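You operate a simulated robot arm through the tools that you are given. There is no shell and no other tool.

You run a simulated robot arm. Do the job below in one go: nothing can be reset, and whatever is moved stays where it is left.

JOB
The trap jar is full: fit the empty jar and prove the vacuum.
Fine: vent and wait for 1000 mbar before the full jar moves to the cart; lever to VAC, START, STOP once it shows 50 mbar, then vent again. Set down upright: grey trap jar.

Only the result counts: the job must be done as asked and must still hold three seconds after the hand-in. Knocking over, shifting, dropping, spilling or breaking anything else fails it.

ROBOT AND FRAMES
A 6-joint arm with a fingered hand, fixed in place. Base frame: the origin is on the floor under the middle of its stand, x ahead of it, y to its left, z up. Lengths are in mm, angles in degrees, forces in N, time in s.
It reaches about 1346 mm from its shoulder. Its first joint turns from -149.0 to 149.0 degrees. Payload 3.5 kg.
Tool frame: the origin (TCP) lies between the finger pads and is the grasp point; the fingertips stand 26 mm ahead of it; z points along the fingers, y is the line along which they close. The gripper opens to 132 mm; its body begins 73 mm behind the TCP. The gripper is a hand of 4 fingers: y runs from the thumb to the fingers, the wrist lies at [0, 0, -234] in the tool frame, and closing takes about 1.5 s.
Orientation is that of the tool frame in the base frame, as [roll, pitch, yaw] about the fixed x, y, z axes, in that order (R = Rz(yaw) Ry(pitch) Rx(roll)). With the fingers straight down and closing along the base's y, the tool's x points along the base's -x, its y along +y and its z along -z.

CONTROLS
- The arm moves only by the tool send_rows. Its argument "rows" is a list of rows, each an object of numbers (a shift or turn left out is 0, a gripper value left out holds the last): "tx", "ty", "tz": the shift along the tool's x, y, z in units of 30 mm (1.0 is 30 mm); "wx", "wy", "wz": the turn, a rotation vector about the tool's x, y, z in units of 5 degrees (1.0 is 5 degrees). In form: [{"tx": .., "ty": .., "tz": .., "wx": .., "wy": .., "wz": ..}, ...]. A call has 1 to 20 rows; each row shifts and turns the commanded pose from where the row before left it, along the tool's axes as they then stand. "hand" is the opening in per cent of the stroke, from 0 (shut) to 100 (fully open), set as the call begins (left out, the last holds). A call with a number of a shift or a turn outside -1 to 1 is refused whole. Each row takes 0.2 s and may step no farther than 50 mm and 8.6 degrees from the row before; otherwise, or with a gripper value out of range, the whole call is refused. A pose out of reach is approached as far as the arm can. The call stops where the force on the tool passes 40 N (or 10 N more than at its start, if that is more) or the arm is blocked; 0.2 s more then pass. Each finger travels about 72 mm/s and halts on what it meets, pressing with about 27 N; the grip force reading is that of the motor and also rises with nothing between the fingers. The clock runs only during rows and for 0.2 s after the last one: add rows that do not move to give the fingers time. It gives the time, the measured TCP pose, the force on the tool (base axes), the opening and the grip force at its end, in the units of the frame above (readings bear some noise), with the torque about the TCP (base axes, N m) and any sound that the robot's microphone picked up.
- Cameras (640 x 400 px; columns grow to the right, rows downward): "scene" is fixed at [398.4, 501.5, 1324]; the picture's right is [-0.75, -0.66, 0.00], its down [-0.33, 0.38, -0.86] and it looks along [0.57, -0.65, -0.50] (base axes); focal length 294 px, centre (320, 200). "wrist" rides on the gripper at [68, 2, -97] in the tool frame; the picture's right is [-0.03, 1.00, 0.00], its down [-0.82, -0.02, -0.58] and it looks along [-0.58, -0.01, 0.82] (tool axes); focal length 270 px, centre (320, 200).
- camera(camera): a new picture of that camera. The clock stands still meanwhile.
- move_column(by): slides the trunk up (or, below 0, down) by that many mm; the arm rides with it, the base frame stays. It gives what a move gives, with no picture.
- set_grasp(shape): the hand has 4 fingers and takes this shape, open, in about a second: jaw (thumb against the fingers, like two jaws); tri (thumb and two fingers); tip (a fingertip pinch); poke (one finger out to press); point (the index stretched); flat (the hand flat); cup (the hand cupped); fist (a fist). The gripper value then closes the fingers along that shape, each until it touches; the sizes above hold for jaw. It gives what a move gives, with no picture.
- measure_at(camera, pixels): for up to 12 pixels [column, row] of the newest picture of that camera ("zoom" is the newest enlarged one), the place [x, y, z] in the base frame of the surface seen there, good to about 2 mm. The clock stands still meanwhile.
- close_up(camera, box): a new picture of the part [left, top, right, bottom] of that camera's present view, enlarged. The clock stands still meanwhile.
- job_done(): hands the job in; it is judged then, once.

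Unless the task says otherwise, let go and move clear before handing in.

The tools are called after "Emit:" by a JSON object that holds its "name" and its "arguments". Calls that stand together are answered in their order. send_rows: Moves the arm, as the interface text tells. Its arguments: {"type":"object","properties":{"rows":{"type":"array","items":{"type":"object","properties":{"tx":{"type":"number"},"ty":{"type":"number"},"tz":{"type":"number"},"wx":{"type":"number"},"wy":{"type":"number"},"wz":{"type":"number"}}}},"hand":{"type":"number"}},"required":["rows"]} The other tools are called the same way: move_column (by) moves the trunk up or down; set_grasp (shape) gives the hand a shape; camera (camera) takes a picture; measure_at (camera, pixels) gives the place of the surface under pixels of a picture; close_up (camera, box) takes an enlarged picture of a part of a camera's view; job_done () hands the job in.

At the start:

```text
clock: 0.0
eef_pos: [682.2, -159.7, 1060.5]
orientation: [180.0, 0.0, 180.0]
force: [0.1, 0.8, -0.8]
moment: [0.0, 0.01, 0.0]
gripper_width: 132.0
grasp_force: 0.0
shape: jaw
trunk travel left (down, up): [-959.0, 11.0]
```

scene: 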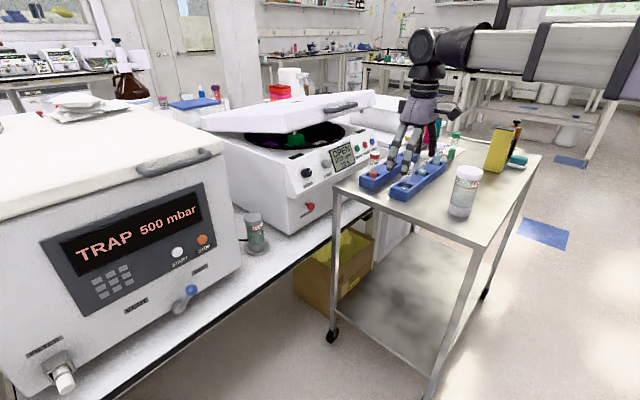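
wrist: 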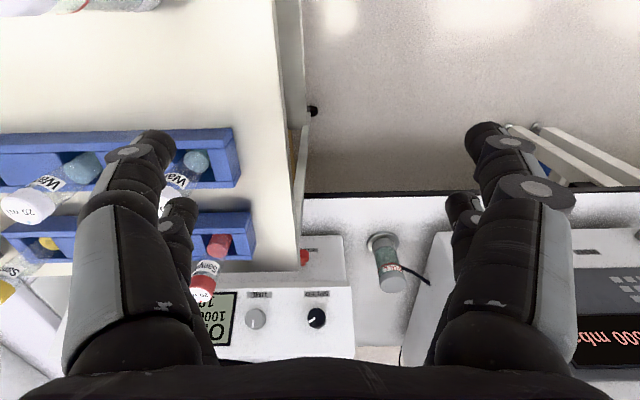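

The scene shows the TRAP box at 500 mbar (pixel ~140,225), a jar with a grey/green lid on the bench by the box (255,235), and a white-lidded jar on the cart (465,190). I'll take close-ups to understand the panel and jars.

Emit:
{"name": "close_up", "arguments": {"camera": "scene", "box": [0, 160, 240, 400]}}

Emit:
{"name": "close_up", "arguments": {"camera": "scene", "box": [220, 180, 320, 270]}}

Emit:
{"name": "close_up", "arguments": {"camera": "scene", "box": [340, 110, 560, 250]}}

Emit:
{"name": "close_up", "arguments": {"camera": "wrist", "box": [300, 190, 640, 400]}}

```text
1.67 times, centred on (120, 280) of scene
```

zoom: 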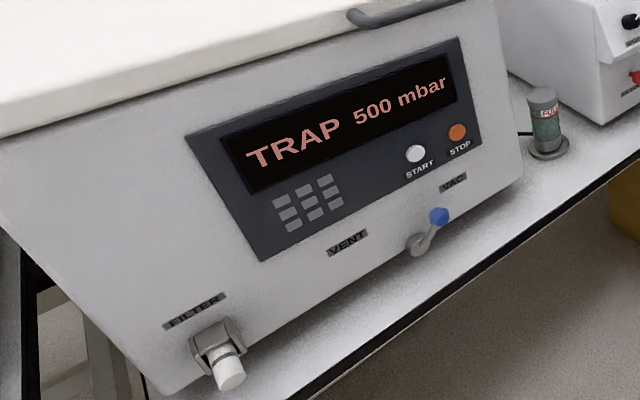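

```text
4.44 times, centred on (270, 225) of scene
```

zoom: 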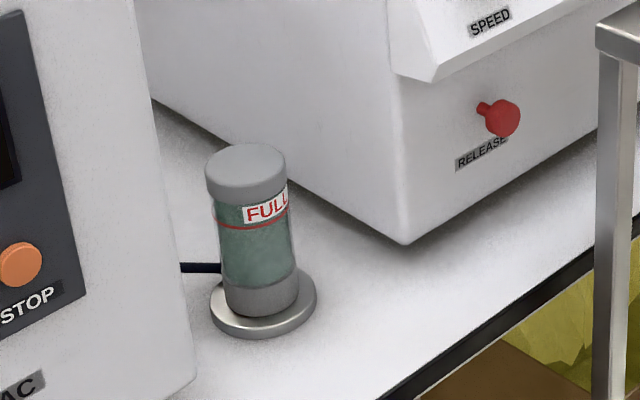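

```text
2.86 times, centred on (450, 180) of scene
```

zoom: 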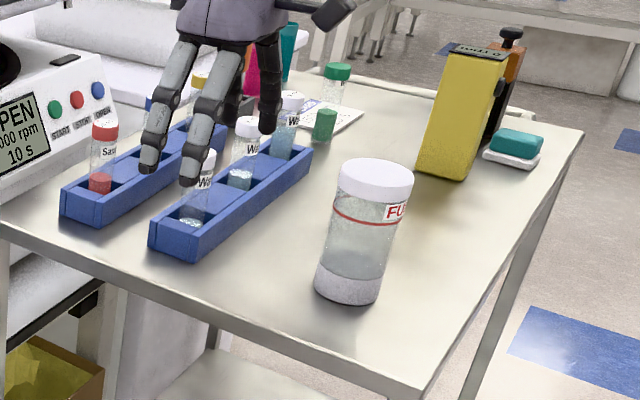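

```text
1.88 times, centred on (470, 295) of wrist
```

zoom: 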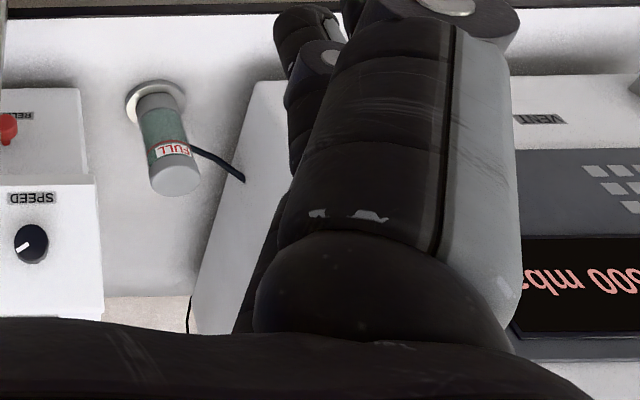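

The full jar is grey-capped on a metal socket beside the box; the empty white-capped one is on the cart. The lever (blue knob ~193,291 in scene) seems to point toward VAC. Next I measure key points.

Emit:
{"name": "close_up", "arguments": {"camera": "scene", "box": [100, 220, 240, 320]}}

Emit:
{"name": "camera", "arguments": {"camera": "scene"}}

Emit:
{"name": "measure_at", "arguments": {"camera": "scene", "pixels": [[193, 290], [180, 305], [177, 252], [203, 240], [137, 305], [200, 269], [20, 250], [235, 180], [240, 260], [10, 360], [100, 280], [65, 375]]}}

Emit:
{"name": "measure_at", "arguments": {"camera": "scene", "pixels": [[254, 217], [254, 213], [256, 235], [256, 248], [270, 249], [244, 252], [258, 254], [300, 245], [468, 172], [468, 168], [465, 195], [460, 213]]}}

```text
4.00 times, centred on (170, 270) of scene
```

zoom: 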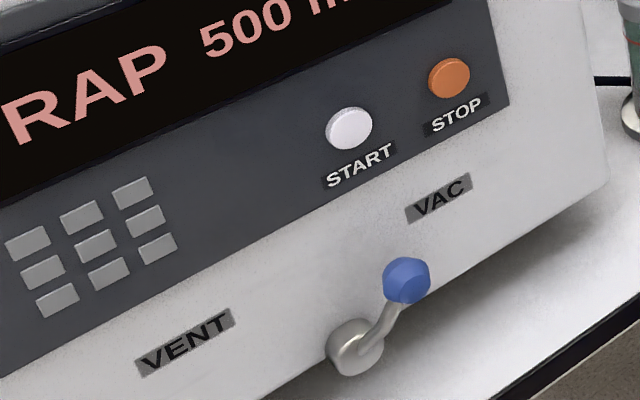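

```text
taken
```

scene: 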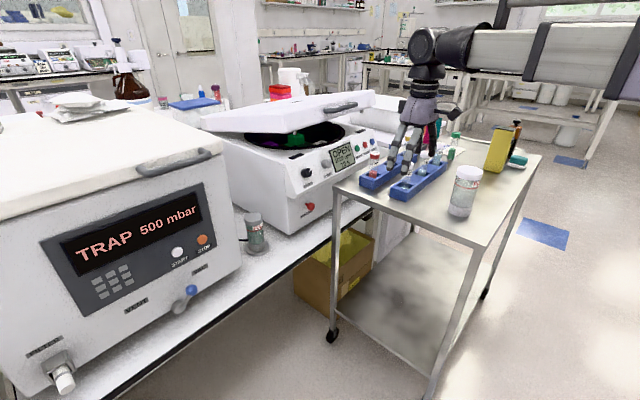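

```text
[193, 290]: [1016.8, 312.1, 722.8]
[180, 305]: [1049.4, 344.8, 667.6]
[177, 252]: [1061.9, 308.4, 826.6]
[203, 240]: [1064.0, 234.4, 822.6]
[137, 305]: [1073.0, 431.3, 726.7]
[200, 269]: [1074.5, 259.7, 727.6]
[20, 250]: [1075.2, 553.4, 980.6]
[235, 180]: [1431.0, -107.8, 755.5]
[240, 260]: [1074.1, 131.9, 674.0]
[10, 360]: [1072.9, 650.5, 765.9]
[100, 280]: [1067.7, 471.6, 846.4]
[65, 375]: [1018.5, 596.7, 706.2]
```

```text
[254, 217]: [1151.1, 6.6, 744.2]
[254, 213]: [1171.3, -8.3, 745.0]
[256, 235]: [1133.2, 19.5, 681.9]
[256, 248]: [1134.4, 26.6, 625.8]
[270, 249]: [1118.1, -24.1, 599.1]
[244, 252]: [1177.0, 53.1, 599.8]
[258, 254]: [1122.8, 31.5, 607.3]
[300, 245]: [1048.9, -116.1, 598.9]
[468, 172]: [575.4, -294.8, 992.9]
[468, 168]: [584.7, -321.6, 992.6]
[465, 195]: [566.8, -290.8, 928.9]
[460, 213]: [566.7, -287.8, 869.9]
```

The box front face lies at x≈1074 with the lever pivot near (1049,345,667); the bench is at z≈599. I'll measure the jars, cart, and neighbours more precisely through enlarged views.

Emit:
{"name": "close_up", "arguments": {"camera": "scene", "box": [225, 200, 305, 260]}}

Emit:
{"name": "measure_at", "arguments": {"camera": "zoom", "pixels": [[205, 80], [275, 80], [240, 60], [240, 100], [240, 125], [190, 110], [230, 115], [225, 250], [240, 330], [300, 300], [160, 320], [210, 355]]}}

Emit:
{"name": "measure_at", "arguments": {"camera": "zoom", "pixels": [[100, 200], [60, 300], [40, 400], [110, 30], [380, 30], [380, 200], [440, 250], [450, 100], [520, 200], [590, 120], [300, 120], [400, 300]]}}

Emit:
{"name": "close_up", "arguments": {"camera": "scene", "box": [420, 150, 520, 230]}}

Emit:
{"name": "measure_at", "arguments": {"camera": "zoom", "pixels": [[270, 140], [350, 140], [310, 110], [310, 170], [310, 125], [290, 250], [270, 370], [290, 420], [250, 430], [200, 300], [400, 400], [240, 130]]}}

```text
6.67 times, centred on (265, 230) of scene
```

zoom: 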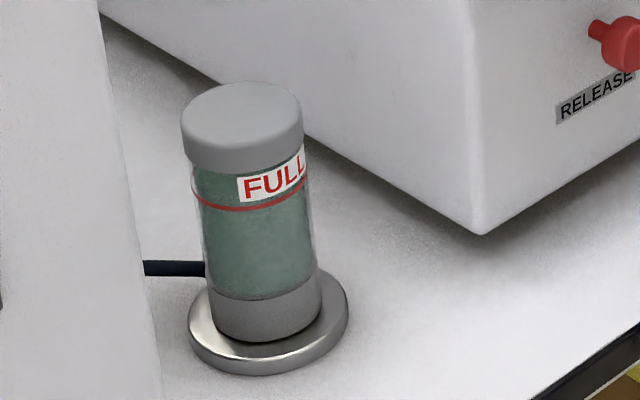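

```text
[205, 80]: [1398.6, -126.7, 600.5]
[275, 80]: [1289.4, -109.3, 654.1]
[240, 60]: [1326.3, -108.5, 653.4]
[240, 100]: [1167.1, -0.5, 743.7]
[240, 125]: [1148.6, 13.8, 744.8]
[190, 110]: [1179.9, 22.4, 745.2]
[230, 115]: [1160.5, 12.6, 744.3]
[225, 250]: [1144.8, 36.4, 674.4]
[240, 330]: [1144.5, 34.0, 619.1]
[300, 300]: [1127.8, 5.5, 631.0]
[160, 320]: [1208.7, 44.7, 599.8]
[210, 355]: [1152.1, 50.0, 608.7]
```

```text
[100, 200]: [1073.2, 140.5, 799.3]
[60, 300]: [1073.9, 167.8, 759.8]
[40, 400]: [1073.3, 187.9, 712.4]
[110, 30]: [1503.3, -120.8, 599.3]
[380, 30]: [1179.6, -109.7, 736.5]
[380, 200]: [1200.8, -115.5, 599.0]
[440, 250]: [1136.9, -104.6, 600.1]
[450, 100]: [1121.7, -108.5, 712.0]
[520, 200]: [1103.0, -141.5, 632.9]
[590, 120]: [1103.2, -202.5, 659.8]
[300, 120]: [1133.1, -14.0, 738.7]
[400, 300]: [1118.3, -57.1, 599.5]
```

```text
5.00 times, centred on (470, 190) of scene
```

zoom: 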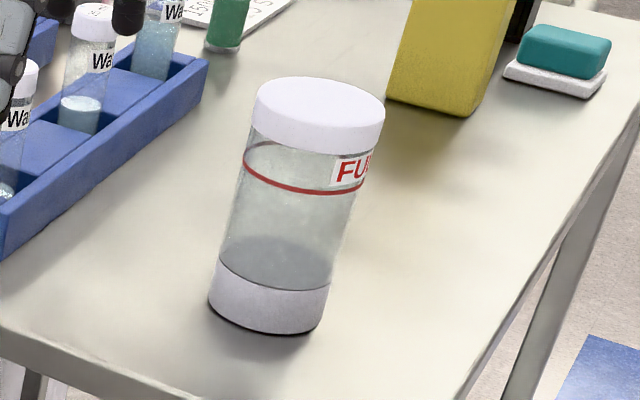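

```text
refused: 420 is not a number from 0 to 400
```

The jar's cap is about 64 mm wide with top at z≈745 near (1157, 8); the box side is at y≈131 and the centrifuge side at y≈−109. Now I'll measure the empty jar and the cart.

Emit:
{"name": "measure_at", "arguments": {"camera": "zoom", "pixels": [[270, 105], [350, 105], [320, 85], [320, 115], [318, 101], [290, 200], [270, 320], [240, 330], [200, 300], [400, 390], [150, 350], [500, 200]]}}

Emit:
{"name": "measure_at", "arguments": {"camera": "scene", "pixels": [[336, 183], [485, 245], [538, 156], [410, 200], [430, 210], [447, 165], [372, 189], [400, 198], [502, 130], [517, 160], [494, 170], [520, 175]]}}

Emit:
{"name": "measure_at", "arguments": {"camera": "scene", "pixels": [[376, 153], [404, 155], [455, 136], [150, 160], [205, 152], [30, 220], [100, 110], [300, 110], [230, 125], [340, 105], [490, 235], [450, 225]]}}

Emit:
{"name": "close_up", "arguments": {"camera": "scene", "box": [340, 20, 500, 200]}}

```text
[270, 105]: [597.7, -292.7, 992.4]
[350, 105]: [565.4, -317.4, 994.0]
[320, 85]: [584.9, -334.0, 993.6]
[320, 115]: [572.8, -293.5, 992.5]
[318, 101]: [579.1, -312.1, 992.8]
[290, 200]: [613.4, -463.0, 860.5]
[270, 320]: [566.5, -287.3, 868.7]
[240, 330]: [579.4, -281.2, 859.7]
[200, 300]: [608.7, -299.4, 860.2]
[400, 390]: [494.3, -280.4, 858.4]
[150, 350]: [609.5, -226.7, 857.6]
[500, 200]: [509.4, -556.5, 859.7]
```

```text
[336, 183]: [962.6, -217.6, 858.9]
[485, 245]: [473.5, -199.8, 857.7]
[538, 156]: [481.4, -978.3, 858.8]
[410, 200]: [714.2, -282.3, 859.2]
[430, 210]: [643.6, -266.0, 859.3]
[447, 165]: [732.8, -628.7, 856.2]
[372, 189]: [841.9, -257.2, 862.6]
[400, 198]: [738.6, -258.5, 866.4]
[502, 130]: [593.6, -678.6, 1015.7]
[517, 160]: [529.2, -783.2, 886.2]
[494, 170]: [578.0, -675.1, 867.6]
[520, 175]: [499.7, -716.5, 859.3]
```

```text
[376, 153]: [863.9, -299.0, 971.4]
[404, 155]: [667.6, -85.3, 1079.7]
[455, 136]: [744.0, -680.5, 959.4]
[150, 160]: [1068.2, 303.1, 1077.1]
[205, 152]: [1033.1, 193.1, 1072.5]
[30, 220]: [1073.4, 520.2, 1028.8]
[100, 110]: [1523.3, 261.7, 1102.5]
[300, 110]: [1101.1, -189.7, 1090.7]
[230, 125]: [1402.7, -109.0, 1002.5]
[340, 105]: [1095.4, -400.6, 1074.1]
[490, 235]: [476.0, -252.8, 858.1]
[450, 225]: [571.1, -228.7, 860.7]
```

```text
2.22 times, centred on (420, 110) of scene
```

zoom: 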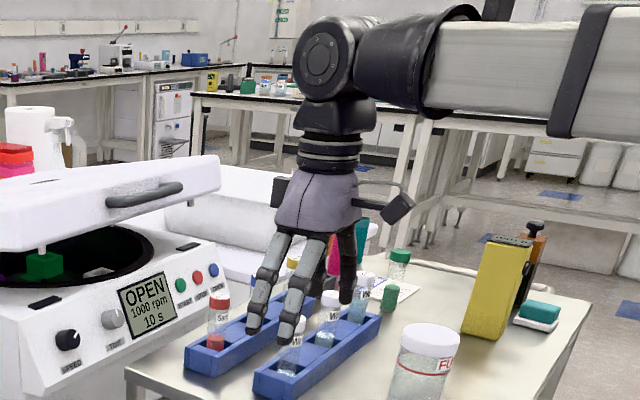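

The empty jar stands at about (578, −311) on the cart (top z 859, cap top z 993), the cart spans x 473–963, y < −200. I'll first move the hand left, clear of the cart and racks, then spin it about its axis so that the camera ends up on top when pitched forward.

Emit:
{"name": "send_rows", "arguments": {"rows": [{"ty": 1, "tz": -0.5}, {"ty": 1}, {"ty": 1}, {"ty": 1}, {"ty": 1}, {"ty": 1}, {"ty": 1}]}}

Emit:
{"name": "send_rows", "arguments": {"rows": [{"wz": 1}, {"wz": 1}, {"wz": 1}, {"wz": 1}, {"wz": 1}, {"wz": 1}, {"wz": 1}, {"wz": 1}, {"wz": 1}, {"wz": 1}, {"wz": 1}, {"wz": 1}, {"wz": 1}, {"wz": 1}, {"wz": 1}, {"wz": 1}, {"wz": 1}, {"wz": 1}]}}

```text
clock: 1.6
eef_pos: [681.4, 51.1, 1059.9]
orientation: [-180.0, 0.0, -180.0]
force: [0.3, 0.2, -0.4]
moment: [-0.05, 0.0, 0.01]
gripper_width: 131.8
grasp_force: 0.1
shape: jaw
out of reach, approached as far as the arm can: row 1
trunk travel left (down, up): [-959.0, 11.0]
```

```text
clock: 5.4
eef_pos: [681.2, 50.6, 1059.4]
orientation: [-180.0, 0.0, 89.9]
force: [-0.3, 0.0, -0.3]
moment: [-0.01, -0.01, 0.04]
gripper_width: 132.0
grasp_force: 0.1
shape: jaw
trunk travel left (down, up): [-959.0, 11.0]
```

The quarter turn worked (yaw 180→90) without trouble; raising was refused as out of reach. I continue the spin another 90°.

Emit:
{"name": "send_rows", "arguments": {"rows": [{"wz": 1}, {"wz": 1}, {"wz": 1}, {"wz": 1}, {"wz": 1}, {"wz": 1}, {"wz": 1}, {"wz": 1}, {"wz": 1}, {"wz": 1}, {"wz": 1}, {"wz": 1}, {"wz": 1}, {"wz": 1}, {"wz": 1}, {"wz": 1}, {"wz": 1}, {"wz": 1}]}}

Emit:
{"name": "camera", "arguments": {"camera": "scene"}}

Emit:
{"name": "camera", "arguments": {"camera": "wrist"}}

```text
clock: 9.2
eef_pos: [681.8, 50.0, 1060.4]
orientation: [179.9, 0.1, -0.1]
force: [0.5, 0.1, 0.2]
moment: [0.0, 0.0, -0.06]
gripper_width: 131.9
grasp_force: 0.1
shape: jaw
trunk travel left (down, up): [-959.0, 11.0]
```

```text
taken
```

scene: 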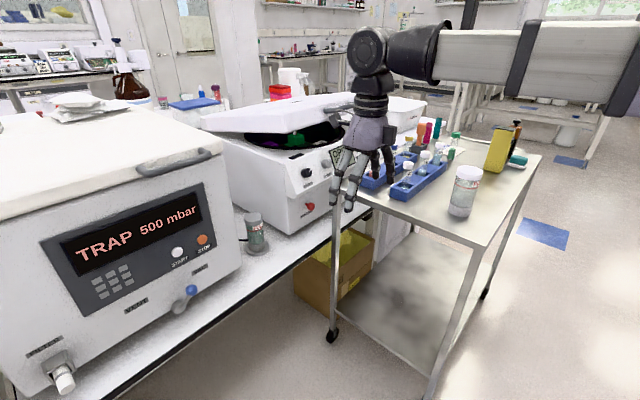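

```text
taken
```

wrist: 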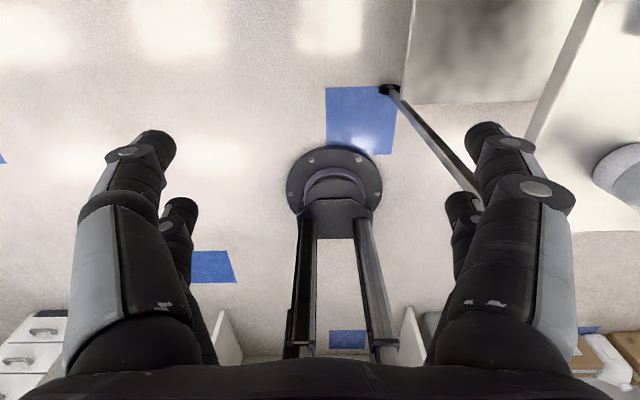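

The hand is now spun with the camera on the far side. Next I pitch the fingers forward (about tool y) 45° and check.

Emit:
{"name": "send_rows", "arguments": {"rows": [{"wy": 1}, {"wy": 1}, {"wy": 1}, {"wy": 1}, {"wy": 1}, {"wy": 1}, {"wy": 1}, {"wy": 1}, {"wy": 1}]}}

Emit:
{"name": "camera", "arguments": {"camera": "scene"}}

```text
clock: 11.2
eef_pos: [699.9, 51.8, 1128.1]
orientation: [180.0, -44.9, 0.1]
force: [0.6, 0.6, 0.3]
moment: [-0.01, -0.02, -0.03]
gripper_width: 132.0
grasp_force: 0.1
shape: jaw
out of reach, approached as far as the arm can: row 2, 3, 4, 5, 6, 7, 8, 9
trunk travel left (down, up): [-959.0, 11.0]
```

```text
taken
```

scene: 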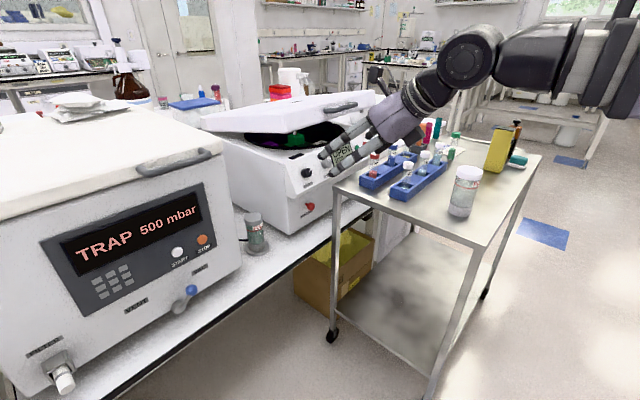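

The wrist got out of reach when pitched in place (too close to the robot), the TCP drifted to (700, 52, 1128). I'll move forward 200 mm first, then continue pitching.

Emit:
{"name": "send_rows", "arguments": {"rows": [{"tx": 0.7, "tz": 0.7}, {"tx": 0.7, "tz": 0.7}, {"tx": 0.7, "tz": 0.7}, {"tx": 0.7, "tz": 0.7}, {"tx": 0.7, "tz": 0.7}, {"tx": 0.7, "tz": 0.7}]}}

Emit:
{"name": "send_rows", "arguments": {"rows": [{"wy": 1}, {"wy": 1}, {"wy": 1}, {"wy": 1}, {"wy": 1}, {"wy": 1}, {"wy": 1}, {"wy": 1}, {"wy": 1}]}}

Emit:
{"name": "camera", "arguments": {"camera": "scene"}}

```text
clock: 12.6
eef_pos: [880.0, 52.2, 1127.7]
orientation: [179.9, -44.8, 0.0]
force: [-1.3, 0.1, 0.4]
moment: [-0.02, -0.01, 0.0]
gripper_width: 131.9
grasp_force: 0.0
shape: jaw
trunk travel left (down, up): [-959.0, 11.0]
```

```text
clock: 14.6
eef_pos: [878.1, 52.7, 1287.8]
orientation: [178.6, -88.5, 1.4]
force: [-1.1, 0.5, 0.1]
moment: [-0.01, 0.01, -0.03]
gripper_width: 131.7
grasp_force: 0.0
shape: jaw
out of reach, approached as far as the arm can: row 1, 2, 3, 4, 5, 6, 7, 8, 9
trunk travel left (down, up): [-959.0, 11.0]
```

```text
taken
```

scene: 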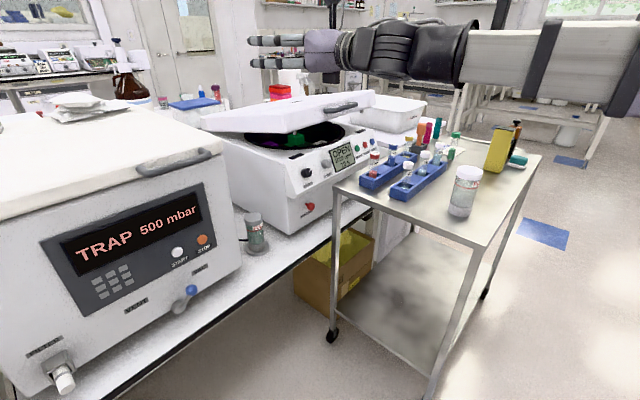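

The picture shows the arm links staying horizontal with the wrist always near z≈1290 – vertical motion apparently comes mostly from the trunk. I'll measure points along the forearm to learn its layout (pixels along row ~50).

Emit:
{"name": "measure_at", "arguments": {"camera": "scene", "pixels": [[255, 40], [320, 48], [350, 45], [400, 50], [445, 50], [480, 60], [520, 65], [545, 70], [580, 70], [610, 80], [635, 90], [630, 60]]}}

Emit:
{"name": "camera", "arguments": {"camera": "wrist"}}

```text
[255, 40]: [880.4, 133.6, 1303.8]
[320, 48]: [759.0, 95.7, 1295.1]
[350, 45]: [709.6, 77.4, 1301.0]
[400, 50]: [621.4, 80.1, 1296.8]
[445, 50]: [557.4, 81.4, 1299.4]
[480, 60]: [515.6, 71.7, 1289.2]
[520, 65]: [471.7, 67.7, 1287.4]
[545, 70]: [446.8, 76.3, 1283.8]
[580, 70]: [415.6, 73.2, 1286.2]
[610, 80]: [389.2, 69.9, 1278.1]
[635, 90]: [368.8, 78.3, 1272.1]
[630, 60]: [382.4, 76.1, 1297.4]
```

```text
taken
```

wrist: 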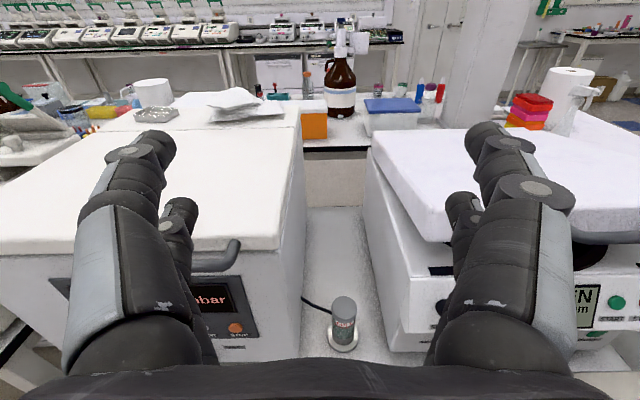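

The beam runs straight and radial at wrist height (y≈15, z≈1290), telescoping outward, so height is set by the trunk. I'll pitch the hand to about 30° below horizontal and switch to the poke shape to learn where the fingertip sits.

Emit:
{"name": "send_rows", "arguments": {"rows": [{"wy": -1}, {"wy": -1}, {"wy": -1}, {"wy": -1}, {"wy": -1}, {"wy": -0.7}]}}

Emit:
{"name": "set_grasp", "arguments": {"shape": "poke"}}

Emit:
{"name": "camera", "arguments": {"camera": "wrist"}}

Emit:
{"name": "close_up", "arguments": {"camera": "scene", "box": [230, 10, 410, 130]}}

```text
clock: 16.0
eef_pos: [878.7, 51.4, 1181.0]
orientation: [-180.0, -61.4, 0.1]
force: [-1.1, 0.0, 0.5]
moment: [0.01, -0.01, 0.0]
gripper_width: 131.8
grasp_force: 0.0
shape: jaw
out of reach, approached as far as the arm can: row 1, 2, 3, 4, 5, 6
trunk travel left (down, up): [-959.0, 11.0]
```

```text
clock: 16.9
eef_pos: [878.2, 50.9, 1182.8]
orientation: [-180.0, -61.6, 0.1]
force: [0.4, 0.4, -1.1]
moment: [-0.01, -0.02, 0.02]
gripper_width: 0.0
grasp_force: 0.1
shape: poke
trunk travel left (down, up): [-959.0, 11.0]
```

```text
taken
```

wrist: 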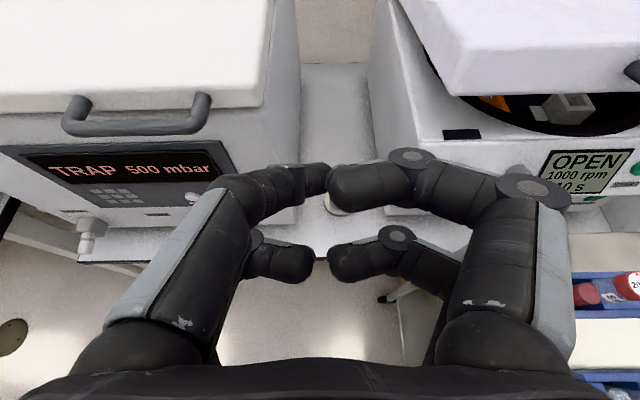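

```text
3.33 times, centred on (320, 70) of scene
```

zoom: 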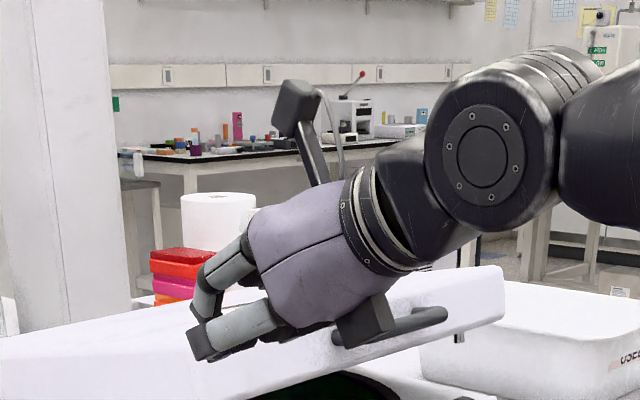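

The hand has curled but no finger seems stretched yet; I'll give it time with idle rows and look again.

Emit:
{"name": "send_rows", "arguments": {"rows": [{}, {}, {}, {}, {}]}}

Emit:
{"name": "camera", "arguments": {"camera": "wrist"}}

Emit:
{"name": "close_up", "arguments": {"camera": "scene", "box": [230, 10, 410, 130]}}

```text
clock: 18.1
eef_pos: [878.4, 51.8, 1183.0]
orientation: [179.9, -61.6, 0.0]
force: [0.5, -0.2, -0.2]
moment: [-0.03, 0.01, 0.02]
gripper_width: 0.0
grasp_force: 0.0
shape: poke
trunk travel left (down, up): [-959.0, 11.0]
```

```text
taken
```

wrist: 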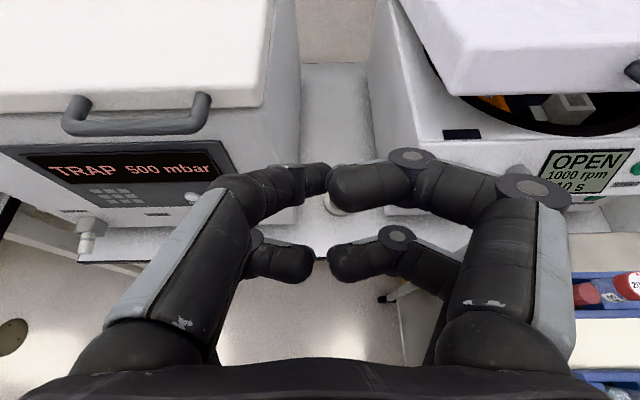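

```text
3.33 times, centred on (320, 70) of scene
```

zoom: 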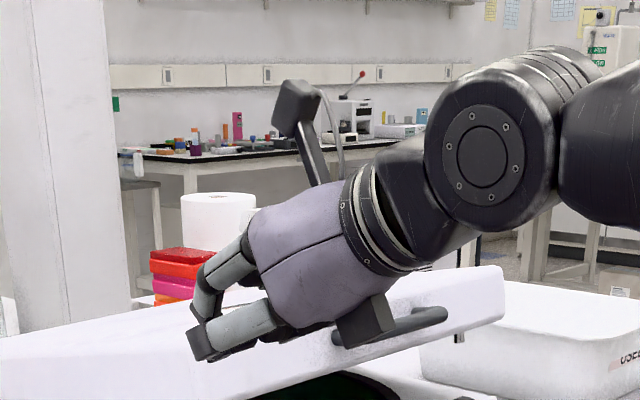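

All four fingers look curled with tips meeting in the middle; I'll measure the finger segments in the wrist view to see which sits farthest out.

Emit:
{"name": "measure_at", "arguments": {"camera": "wrist", "pixels": [[318, 180], [290, 185], [240, 192], [345, 185], [400, 165], [300, 262], [255, 262], [345, 262], [395, 250], [540, 195], [180, 300], [480, 300]]}}

Emit:
{"name": "close_up", "arguments": {"camera": "wrist", "box": [200, 120, 460, 300]}}

```text
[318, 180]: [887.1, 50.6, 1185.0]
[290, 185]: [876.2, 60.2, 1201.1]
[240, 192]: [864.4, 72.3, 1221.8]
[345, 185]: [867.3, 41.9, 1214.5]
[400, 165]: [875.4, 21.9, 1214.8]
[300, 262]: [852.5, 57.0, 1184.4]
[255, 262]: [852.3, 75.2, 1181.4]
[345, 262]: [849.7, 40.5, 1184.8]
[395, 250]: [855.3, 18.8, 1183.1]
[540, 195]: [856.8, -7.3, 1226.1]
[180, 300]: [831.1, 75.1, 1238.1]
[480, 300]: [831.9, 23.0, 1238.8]
```

```text
2.22 times, centred on (330, 210) of wrist
```

zoom: 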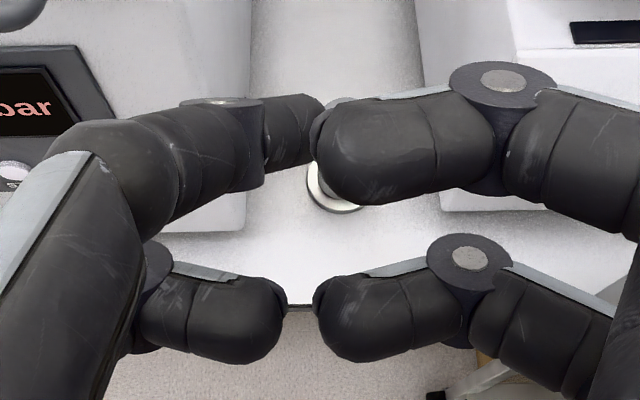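

The poke tip is the upper-left finger, ending about at the TCP centre line; others sit ~30 mm behind. I'll look at the "point" shape for comparison.

Emit:
{"name": "set_grasp", "arguments": {"shape": "point"}}

Emit:
{"name": "send_rows", "arguments": {"rows": [{}, {}, {}]}}

Emit:
{"name": "camera", "arguments": {"camera": "wrist"}}

Emit:
{"name": "close_up", "arguments": {"camera": "scene", "box": [230, 10, 410, 130]}}

```text
clock: 19.0
eef_pos: [879.1, 51.1, 1183.9]
orientation: [180.0, -61.6, 0.0]
force: [-0.2, 0.4, 0.2]
moment: [-0.02, 0.0, 0.01]
gripper_width: 0.0
grasp_force: 0.1
shape: point
trunk travel left (down, up): [-959.0, 11.0]
```

```text
clock: 19.8
eef_pos: [878.4, 52.4, 1182.3]
orientation: [179.9, -61.6, 0.0]
force: [0.0, -0.4, 0.6]
moment: [0.03, 0.0, 0.03]
gripper_width: 0.0
grasp_force: 0.1
shape: point
trunk travel left (down, up): [-959.0, 11.0]
```

```text
taken
```

wrist: 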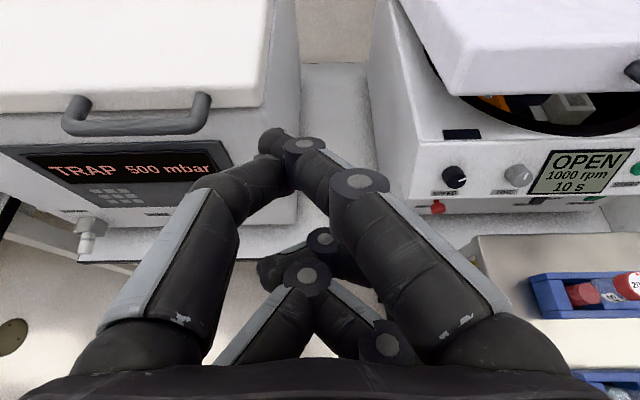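

```text
3.33 times, centred on (320, 70) of scene
```

zoom: 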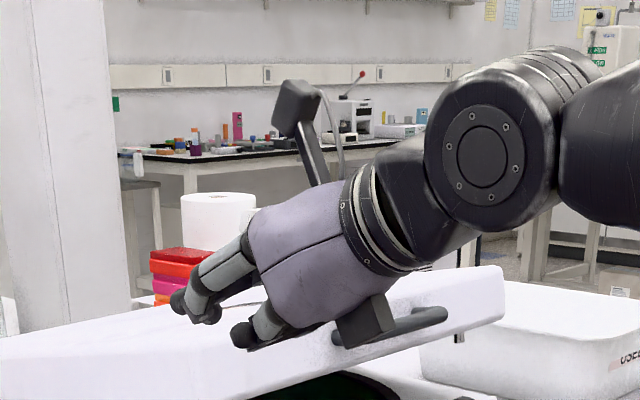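

Poke gives a clean centred tip for the buttons later. For the lever I'll use the jaw half open as a cage around the knob; I set jaw and lower the trunk by 455 mm here in free space.

Emit:
{"name": "set_grasp", "arguments": {"shape": "jaw"}}

Emit:
{"name": "send_rows", "arguments": {"hand": 60, "rows": [{}, {}, {}, {}, {}]}}

Emit:
{"name": "move_column", "arguments": {"by": -300}}

Emit:
{"name": "camera", "arguments": {"camera": "scene"}}

Emit:
{"name": "camera", "arguments": {"camera": "wrist"}}

```text
clock: 20.7
eef_pos: [878.4, 50.5, 1181.7]
orientation: [179.9, -61.6, -0.1]
force: [-0.2, 0.3, -0.4]
moment: [0.01, -0.02, 0.01]
gripper_width: 131.7
grasp_force: 0.0
shape: jaw
trunk travel left (down, up): [-959.0, 11.0]
```

```text
clock: 21.9
eef_pos: [880.1, 50.7, 1182.1]
orientation: [180.0, -61.7, 0.0]
force: [0.4, 0.2, -0.8]
moment: [0.02, 0.0, -0.01]
gripper_width: 79.7
grasp_force: 0.0
shape: jaw
trunk travel left (down, up): [-959.0, 11.0]
```

```text
clock: 24.9
eef_pos: [879.1, 50.0, 883.3]
orientation: [180.0, -61.6, 0.0]
force: [0.4, 0.0, -0.3]
moment: [0.0, 0.02, -0.02]
gripper_width: 79.8
grasp_force: 0.0
shape: jaw
trunk travel left (down, up): [-659.0, 311.0]
```

```text
taken
```

scene: 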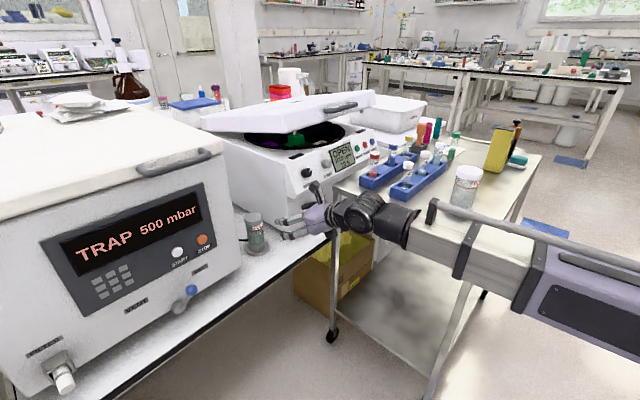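

```text
taken
```

wrist: 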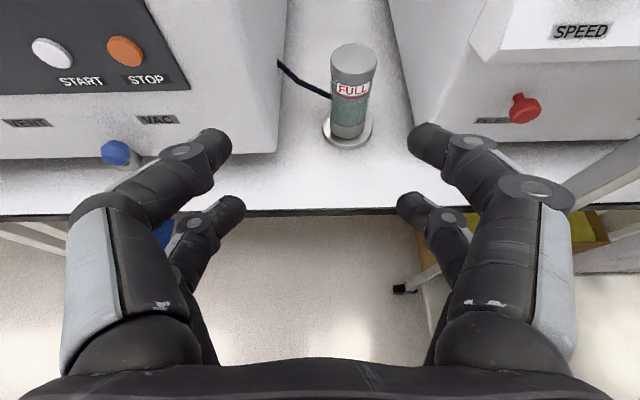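

The telescoping arm lowered cleanly to z=883. I'll lower further to knob height and then shift left in front of the box.

Emit:
{"name": "move_column", "arguments": {"by": -153}}

Emit:
{"name": "send_rows", "arguments": {"rows": [{"ty": -1}, {"ty": -1}, {"ty": -1}, {"ty": -1}, {"ty": -1}, {"ty": -1}, {"ty": -1}]}}

Emit:
{"name": "camera", "arguments": {"camera": "wrist"}}

Emit:
{"name": "camera", "arguments": {"camera": "scene"}}

```text
clock: 26.7
eef_pos: [877.6, 52.5, 730.6]
orientation: [-179.9, -61.6, 0.0]
force: [0.1, 0.0, 0.4]
moment: [-0.02, -0.01, 0.01]
gripper_width: 79.6
grasp_force: 0.1
shape: jaw
trunk travel left (down, up): [-506.0, 464.0]
```

```text
clock: 28.3
eef_pos: [878.5, 260.2, 729.8]
orientation: [179.9, -61.7, 0.0]
force: [-0.3, -0.5, 0.9]
moment: [-0.01, -0.01, 0.0]
gripper_width: 79.9
grasp_force: 0.0
shape: jaw
trunk travel left (down, up): [-506.0, 464.0]
```

```text
taken
```

wrist: 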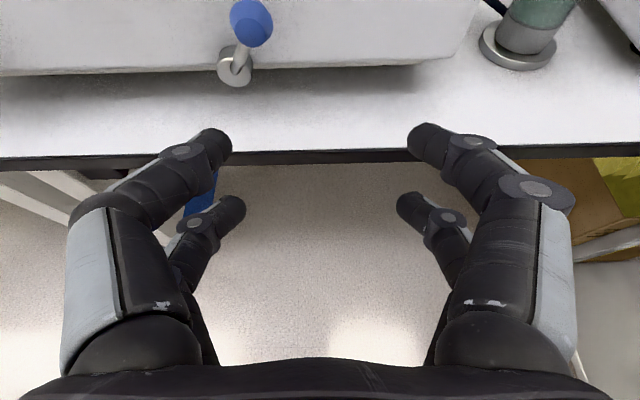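

```text
taken
```

scene: 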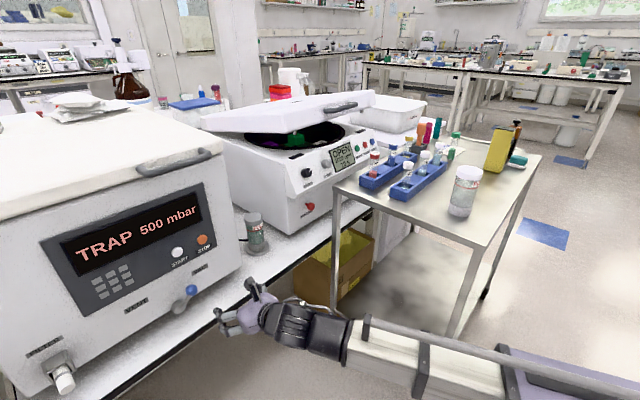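

The wrist view shows the blue knob at (252,22) and the hub at (235,72). I'll measure them for precise lever geometry.

Emit:
{"name": "measure_at", "arguments": {"camera": "wrist", "pixels": [[252, 22], [240, 22], [265, 22], [252, 40], [252, 5], [232, 65], [225, 70], [243, 60], [240, 68], [235, 82], [300, 50], [218, 75]]}}

Emit:
{"name": "close_up", "arguments": {"camera": "wrist", "box": [180, 0, 320, 100]}}

Emit:
{"name": "close_up", "arguments": {"camera": "scene", "box": [150, 260, 230, 320]}}

```text
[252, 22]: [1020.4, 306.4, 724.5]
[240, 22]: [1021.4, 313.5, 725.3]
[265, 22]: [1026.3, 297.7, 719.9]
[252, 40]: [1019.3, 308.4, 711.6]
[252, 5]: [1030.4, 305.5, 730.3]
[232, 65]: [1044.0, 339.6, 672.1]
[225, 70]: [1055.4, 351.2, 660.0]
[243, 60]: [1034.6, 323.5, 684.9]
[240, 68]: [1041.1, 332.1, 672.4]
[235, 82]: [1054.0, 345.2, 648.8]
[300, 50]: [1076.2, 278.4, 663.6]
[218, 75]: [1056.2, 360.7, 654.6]
```

```text
4.00 times, centred on (250, 50) of wrist
```

zoom: 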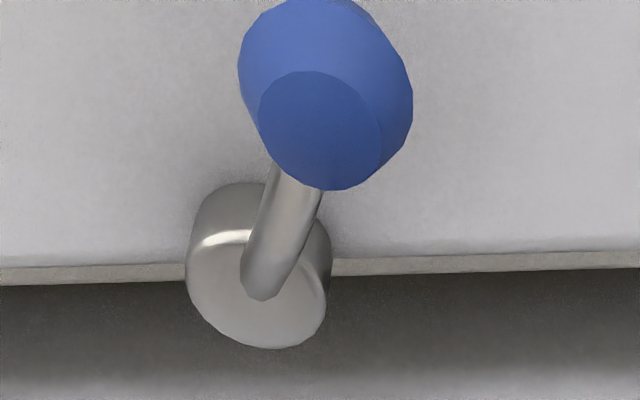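

```text
6.67 times, centred on (190, 290) of scene
```

zoom: 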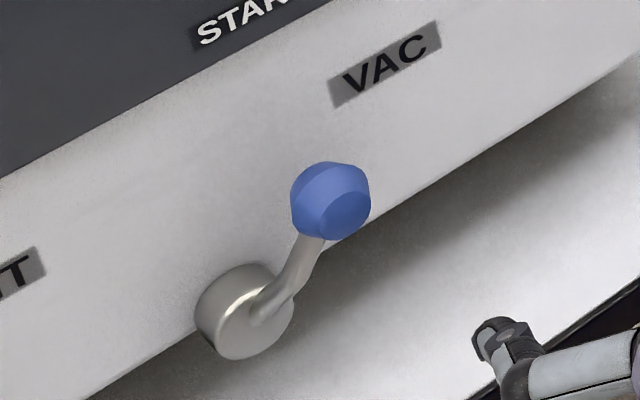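

Knob centre ≈ (1033, 304, 719), pivot ≈ (y 347, z 660), so the lever is ~36° toward VAC. I'll centre at y=304 and advance so the open fingers straddle the knob.

Emit:
{"name": "send_rows", "arguments": {"rows": [{"ty": -1}, {"ty": -0.47}, {"tz": 0.798, "tx": 0.432}, {"tz": 0.798, "tx": 0.432}, {"tz": 0.798, "tx": 0.432}]}}

Emit:
{"name": "camera", "arguments": {"camera": "wrist"}}

Emit:
{"name": "close_up", "arguments": {"camera": "scene", "box": [100, 220, 320, 360]}}

```text
clock: 29.5
eef_pos: [960.7, 304.6, 729.0]
orientation: [-180.0, -61.7, 0.0]
force: [-0.9, 0.0, 0.6]
moment: [0.01, -0.01, 0.01]
gripper_width: 79.8
grasp_force: 0.1
shape: jaw
trunk travel left (down, up): [-506.0, 464.0]
```

```text
taken
```

wrist: 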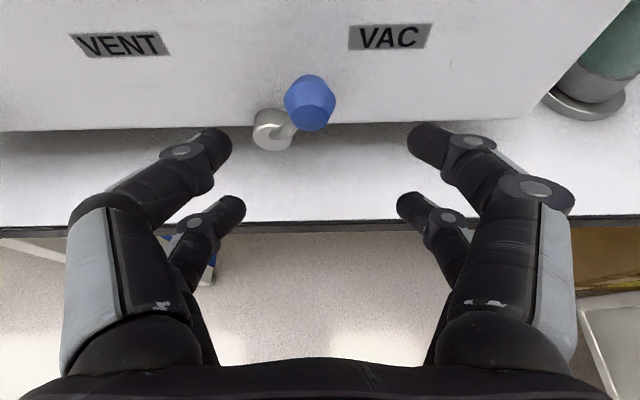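

```text
2.86 times, centred on (210, 290) of scene
```

zoom: 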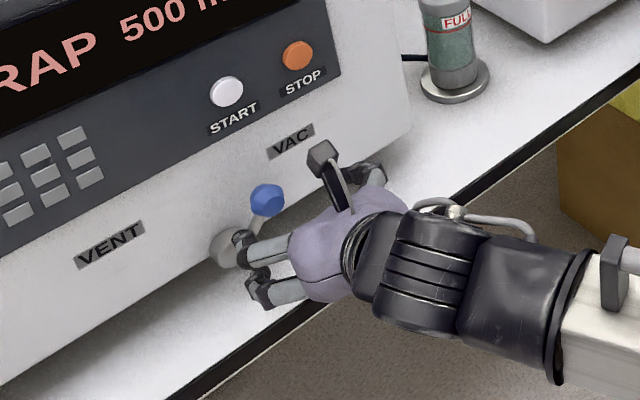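

The knob (310,100) is centred between the fingers. I'll advance 54 mm so the fingers straddle it.

Emit:
{"name": "send_rows", "arguments": {"rows": [{"tz": 0.798, "tx": 0.432}, {"tz": 0.798, "tx": 0.432}]}}

Emit:
{"name": "camera", "arguments": {"camera": "wrist"}}

Emit:
{"name": "close_up", "arguments": {"camera": "scene", "box": [100, 220, 320, 360]}}

```text
clock: 30.1
eef_pos: [1017.3, 305.0, 729.9]
orientation: [-180.0, -61.6, 0.0]
force: [-0.7, 0.4, 0.5]
moment: [0.03, 0.01, -0.02]
gripper_width: 79.7
grasp_force: 0.0
shape: jaw
trunk travel left (down, up): [-506.0, 464.0]
```

```text
taken
```

wrist: 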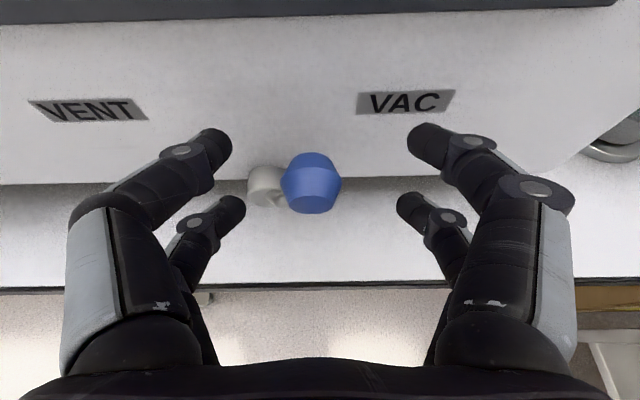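

```text
2.86 times, centred on (210, 290) of scene
```

zoom: 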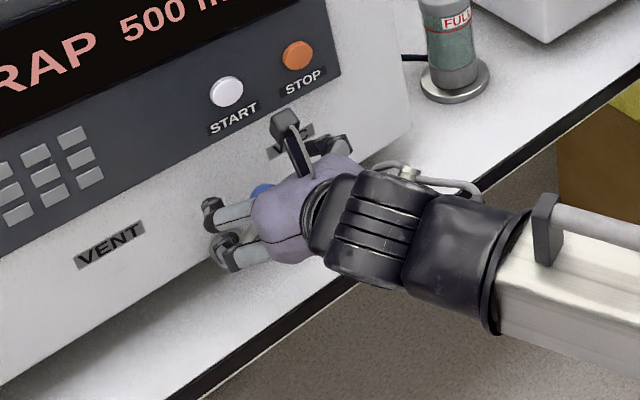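

The knob is between the fingers. I'll sweep left (+y) to carry the lever to VENT, in small steps.

Emit:
{"name": "send_rows", "arguments": {"rows": [{"ty": -0.5}, {"ty": -0.5}, {"ty": -0.5}, {"ty": -0.5}]}}

Emit:
{"name": "camera", "arguments": {"camera": "wrist"}}

```text
clock: 31.1
eef_pos: [1015.7, 363.5, 730.8]
orientation: [180.0, -61.7, 0.1]
force: [1.3, -3.5, 7.8]
moment: [-0.42, -0.13, 0.04]
gripper_width: 81.6
grasp_force: 0.0
shape: jaw
trunk travel left (down, up): [-506.0, 464.0]
```

```text
taken
```

wrist: 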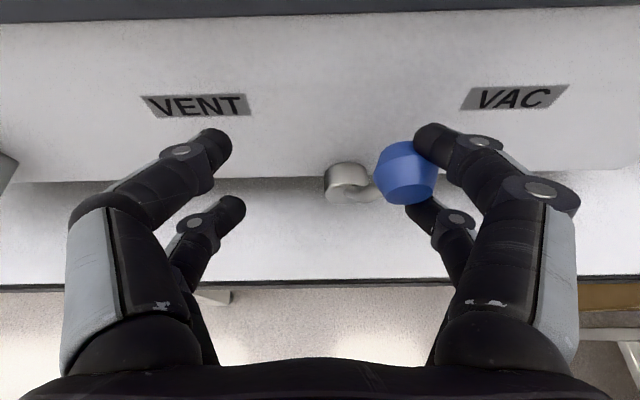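

The right fingers have begun pushing the knob (force ~8 N). I'll keep sweeping left.

Emit:
{"name": "send_rows", "arguments": {"rows": [{"ty": -0.5}, {"ty": -0.5}, {"ty": -0.5}]}}

Emit:
{"name": "camera", "arguments": {"camera": "wrist"}}

Emit:
{"name": "camera", "arguments": {"camera": "scene"}}

```text
clock: 31.9
eef_pos: [1014.0, 412.2, 729.3]
orientation: [-179.7, -61.7, -0.4]
force: [3.3, 4.2, 11.7]
moment: [-0.48, -0.26, 0.28]
gripper_width: 77.0
grasp_force: 0.0
shape: jaw
trunk travel left (down, up): [-506.0, 464.0]
```

```text
taken
```

wrist: 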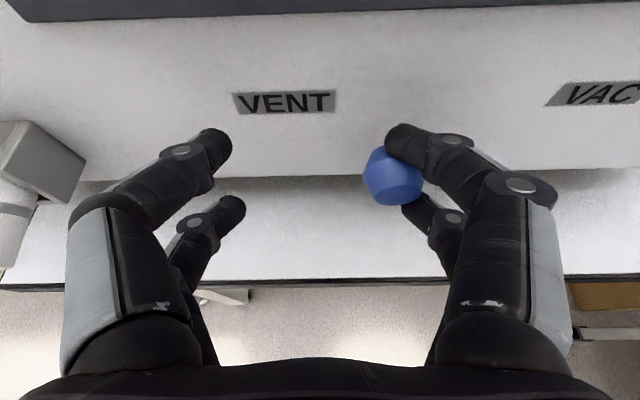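

```text
taken
```

scene: 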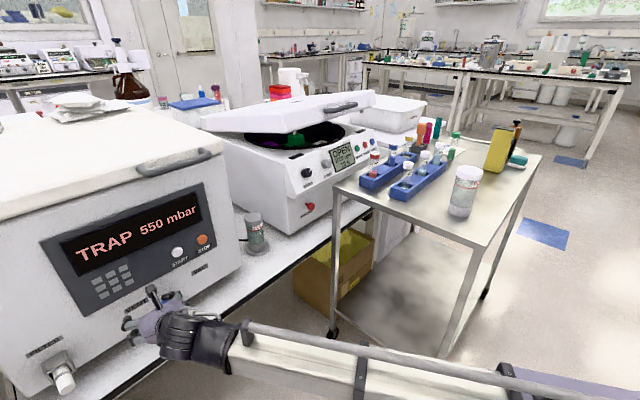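

The display climbs (550 mbar): venting has begun. I'll check the knob position (393,178) before pushing further.

Emit:
{"name": "measure_at", "arguments": {"camera": "wrist", "pixels": [[393, 185], [380, 180], [375, 190], [393, 170], [405, 190]]}}

Emit:
{"name": "send_rows", "arguments": {"rows": [{}, {}]}}

Emit:
{"name": "camera", "arguments": {"camera": "wrist"}}

Emit:
{"name": "close_up", "arguments": {"camera": "scene", "box": [40, 190, 240, 350]}}

```text
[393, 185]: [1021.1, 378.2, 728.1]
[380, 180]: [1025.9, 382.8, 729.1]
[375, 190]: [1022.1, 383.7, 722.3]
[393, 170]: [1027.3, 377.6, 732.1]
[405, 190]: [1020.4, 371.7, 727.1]
```

```text
clock: 32.5
eef_pos: [1013.7, 411.7, 731.3]
orientation: [-179.9, -61.7, 0.0]
force: [1.8, 2.8, 8.6]
moment: [-0.35, -0.17, 0.14]
gripper_width: 76.9
grasp_force: 0.0
shape: jaw
trunk travel left (down, up): [-506.0, 464.0]
```

```text
taken
```

wrist: 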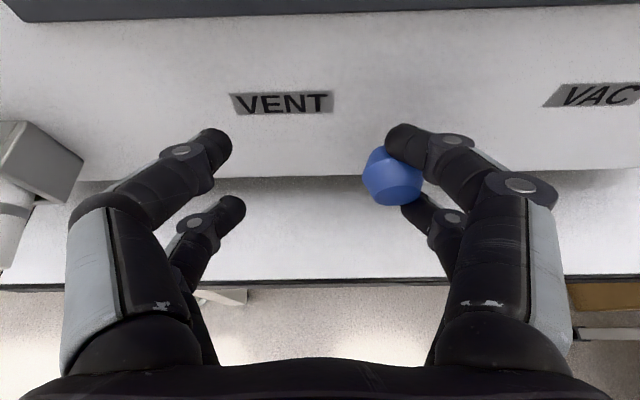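

```text
2.50 times, centred on (140, 270) of scene
```

zoom: 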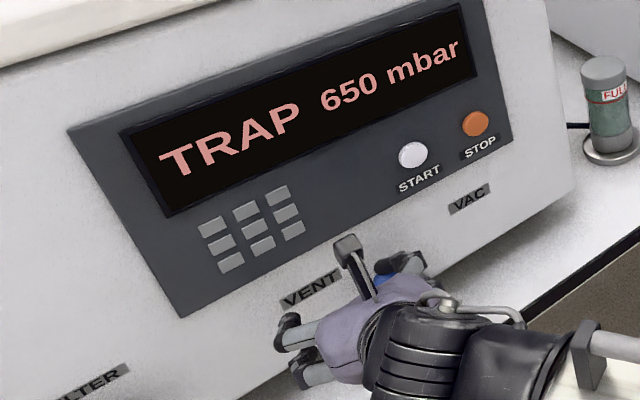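

It's at 650 mbar and rising; the knob is ~28° on the VENT side. I'll push a bit more toward the stop.

Emit:
{"name": "send_rows", "arguments": {"rows": [{"ty": -0.4}, {"ty": -0.4}, {}]}}

Emit:
{"name": "camera", "arguments": {"camera": "wrist"}}

Emit:
{"name": "measure_at", "arguments": {"camera": "wrist", "pixels": [[380, 180], [370, 190], [390, 190], [375, 170]]}}

Emit:
{"name": "close_up", "arguments": {"camera": "scene", "box": [40, 190, 240, 350]}}

```text
clock: 33.3
eef_pos: [1015.0, 432.7, 728.3]
orientation: [-179.8, -61.5, -0.3]
force: [-4.3, -9.4, -9.3]
moment: [0.34, 0.13, -0.31]
gripper_width: 83.6
grasp_force: 0.0
shape: jaw
trunk travel left (down, up): [-506.0, 464.0]
```

```text
taken
```

wrist: 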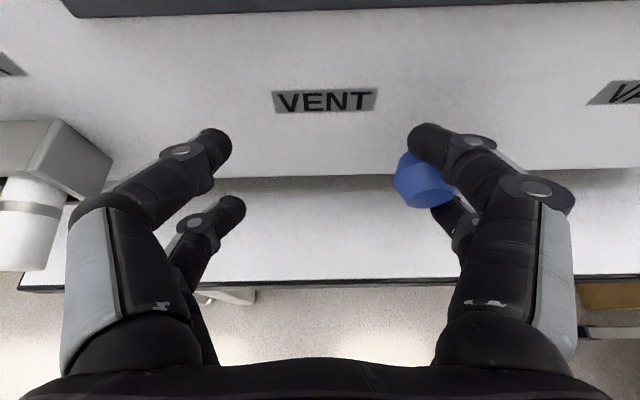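

```text
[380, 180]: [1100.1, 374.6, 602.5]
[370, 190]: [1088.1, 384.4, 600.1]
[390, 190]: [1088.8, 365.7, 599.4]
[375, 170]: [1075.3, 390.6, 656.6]
```

```text
2.50 times, centred on (140, 270) of scene
```

zoom: 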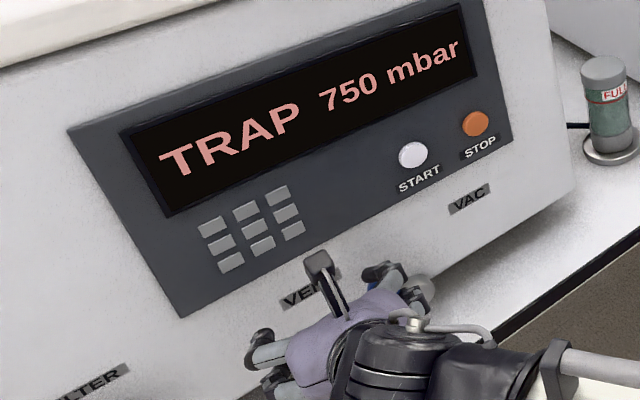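

The lever is now against its stop (force −9 N in y) and the display shows 750 mbar. I'll back off to centre the cage around the knob, retreat a bit, and let it vent.

Emit:
{"name": "measure_at", "arguments": {"camera": "wrist", "pixels": [[420, 185], [410, 180], [405, 190], [430, 195]]}}

Emit:
{"name": "send_rows", "arguments": {"rows": [{"ty": 0.7}, {"ty": 0.6}]}}

Emit:
{"name": "camera", "arguments": {"camera": "wrist"}}

Emit:
{"name": "close_up", "arguments": {"camera": "scene", "box": [40, 190, 240, 350]}}

```text
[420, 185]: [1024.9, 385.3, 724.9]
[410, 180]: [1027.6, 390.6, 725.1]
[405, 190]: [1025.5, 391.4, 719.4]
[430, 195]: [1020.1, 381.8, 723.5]
```

```text
clock: 33.9
eef_pos: [1015.5, 397.3, 730.8]
orientation: [-180.0, -61.8, 0.2]
force: [0.7, -0.1, 0.1]
moment: [-0.01, -0.03, -0.02]
gripper_width: 79.6
grasp_force: 0.1
shape: jaw
trunk travel left (down, up): [-506.0, 464.0]
```

```text
taken
```

wrist: 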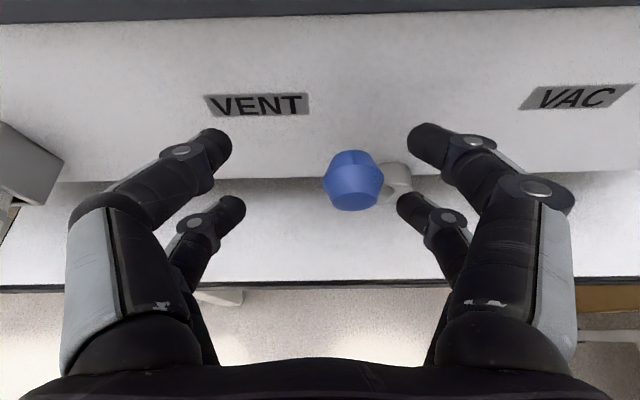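

```text
2.50 times, centred on (140, 270) of scene
```

zoom: 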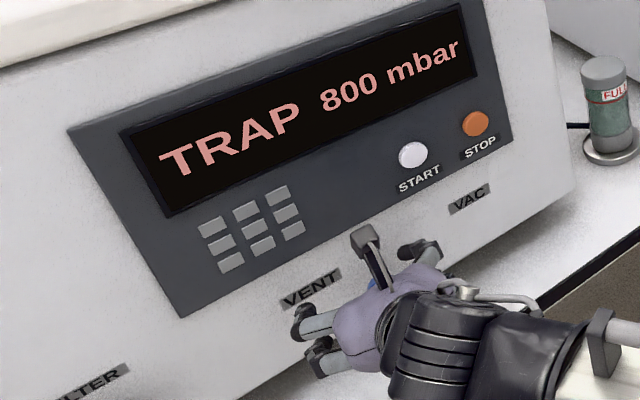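

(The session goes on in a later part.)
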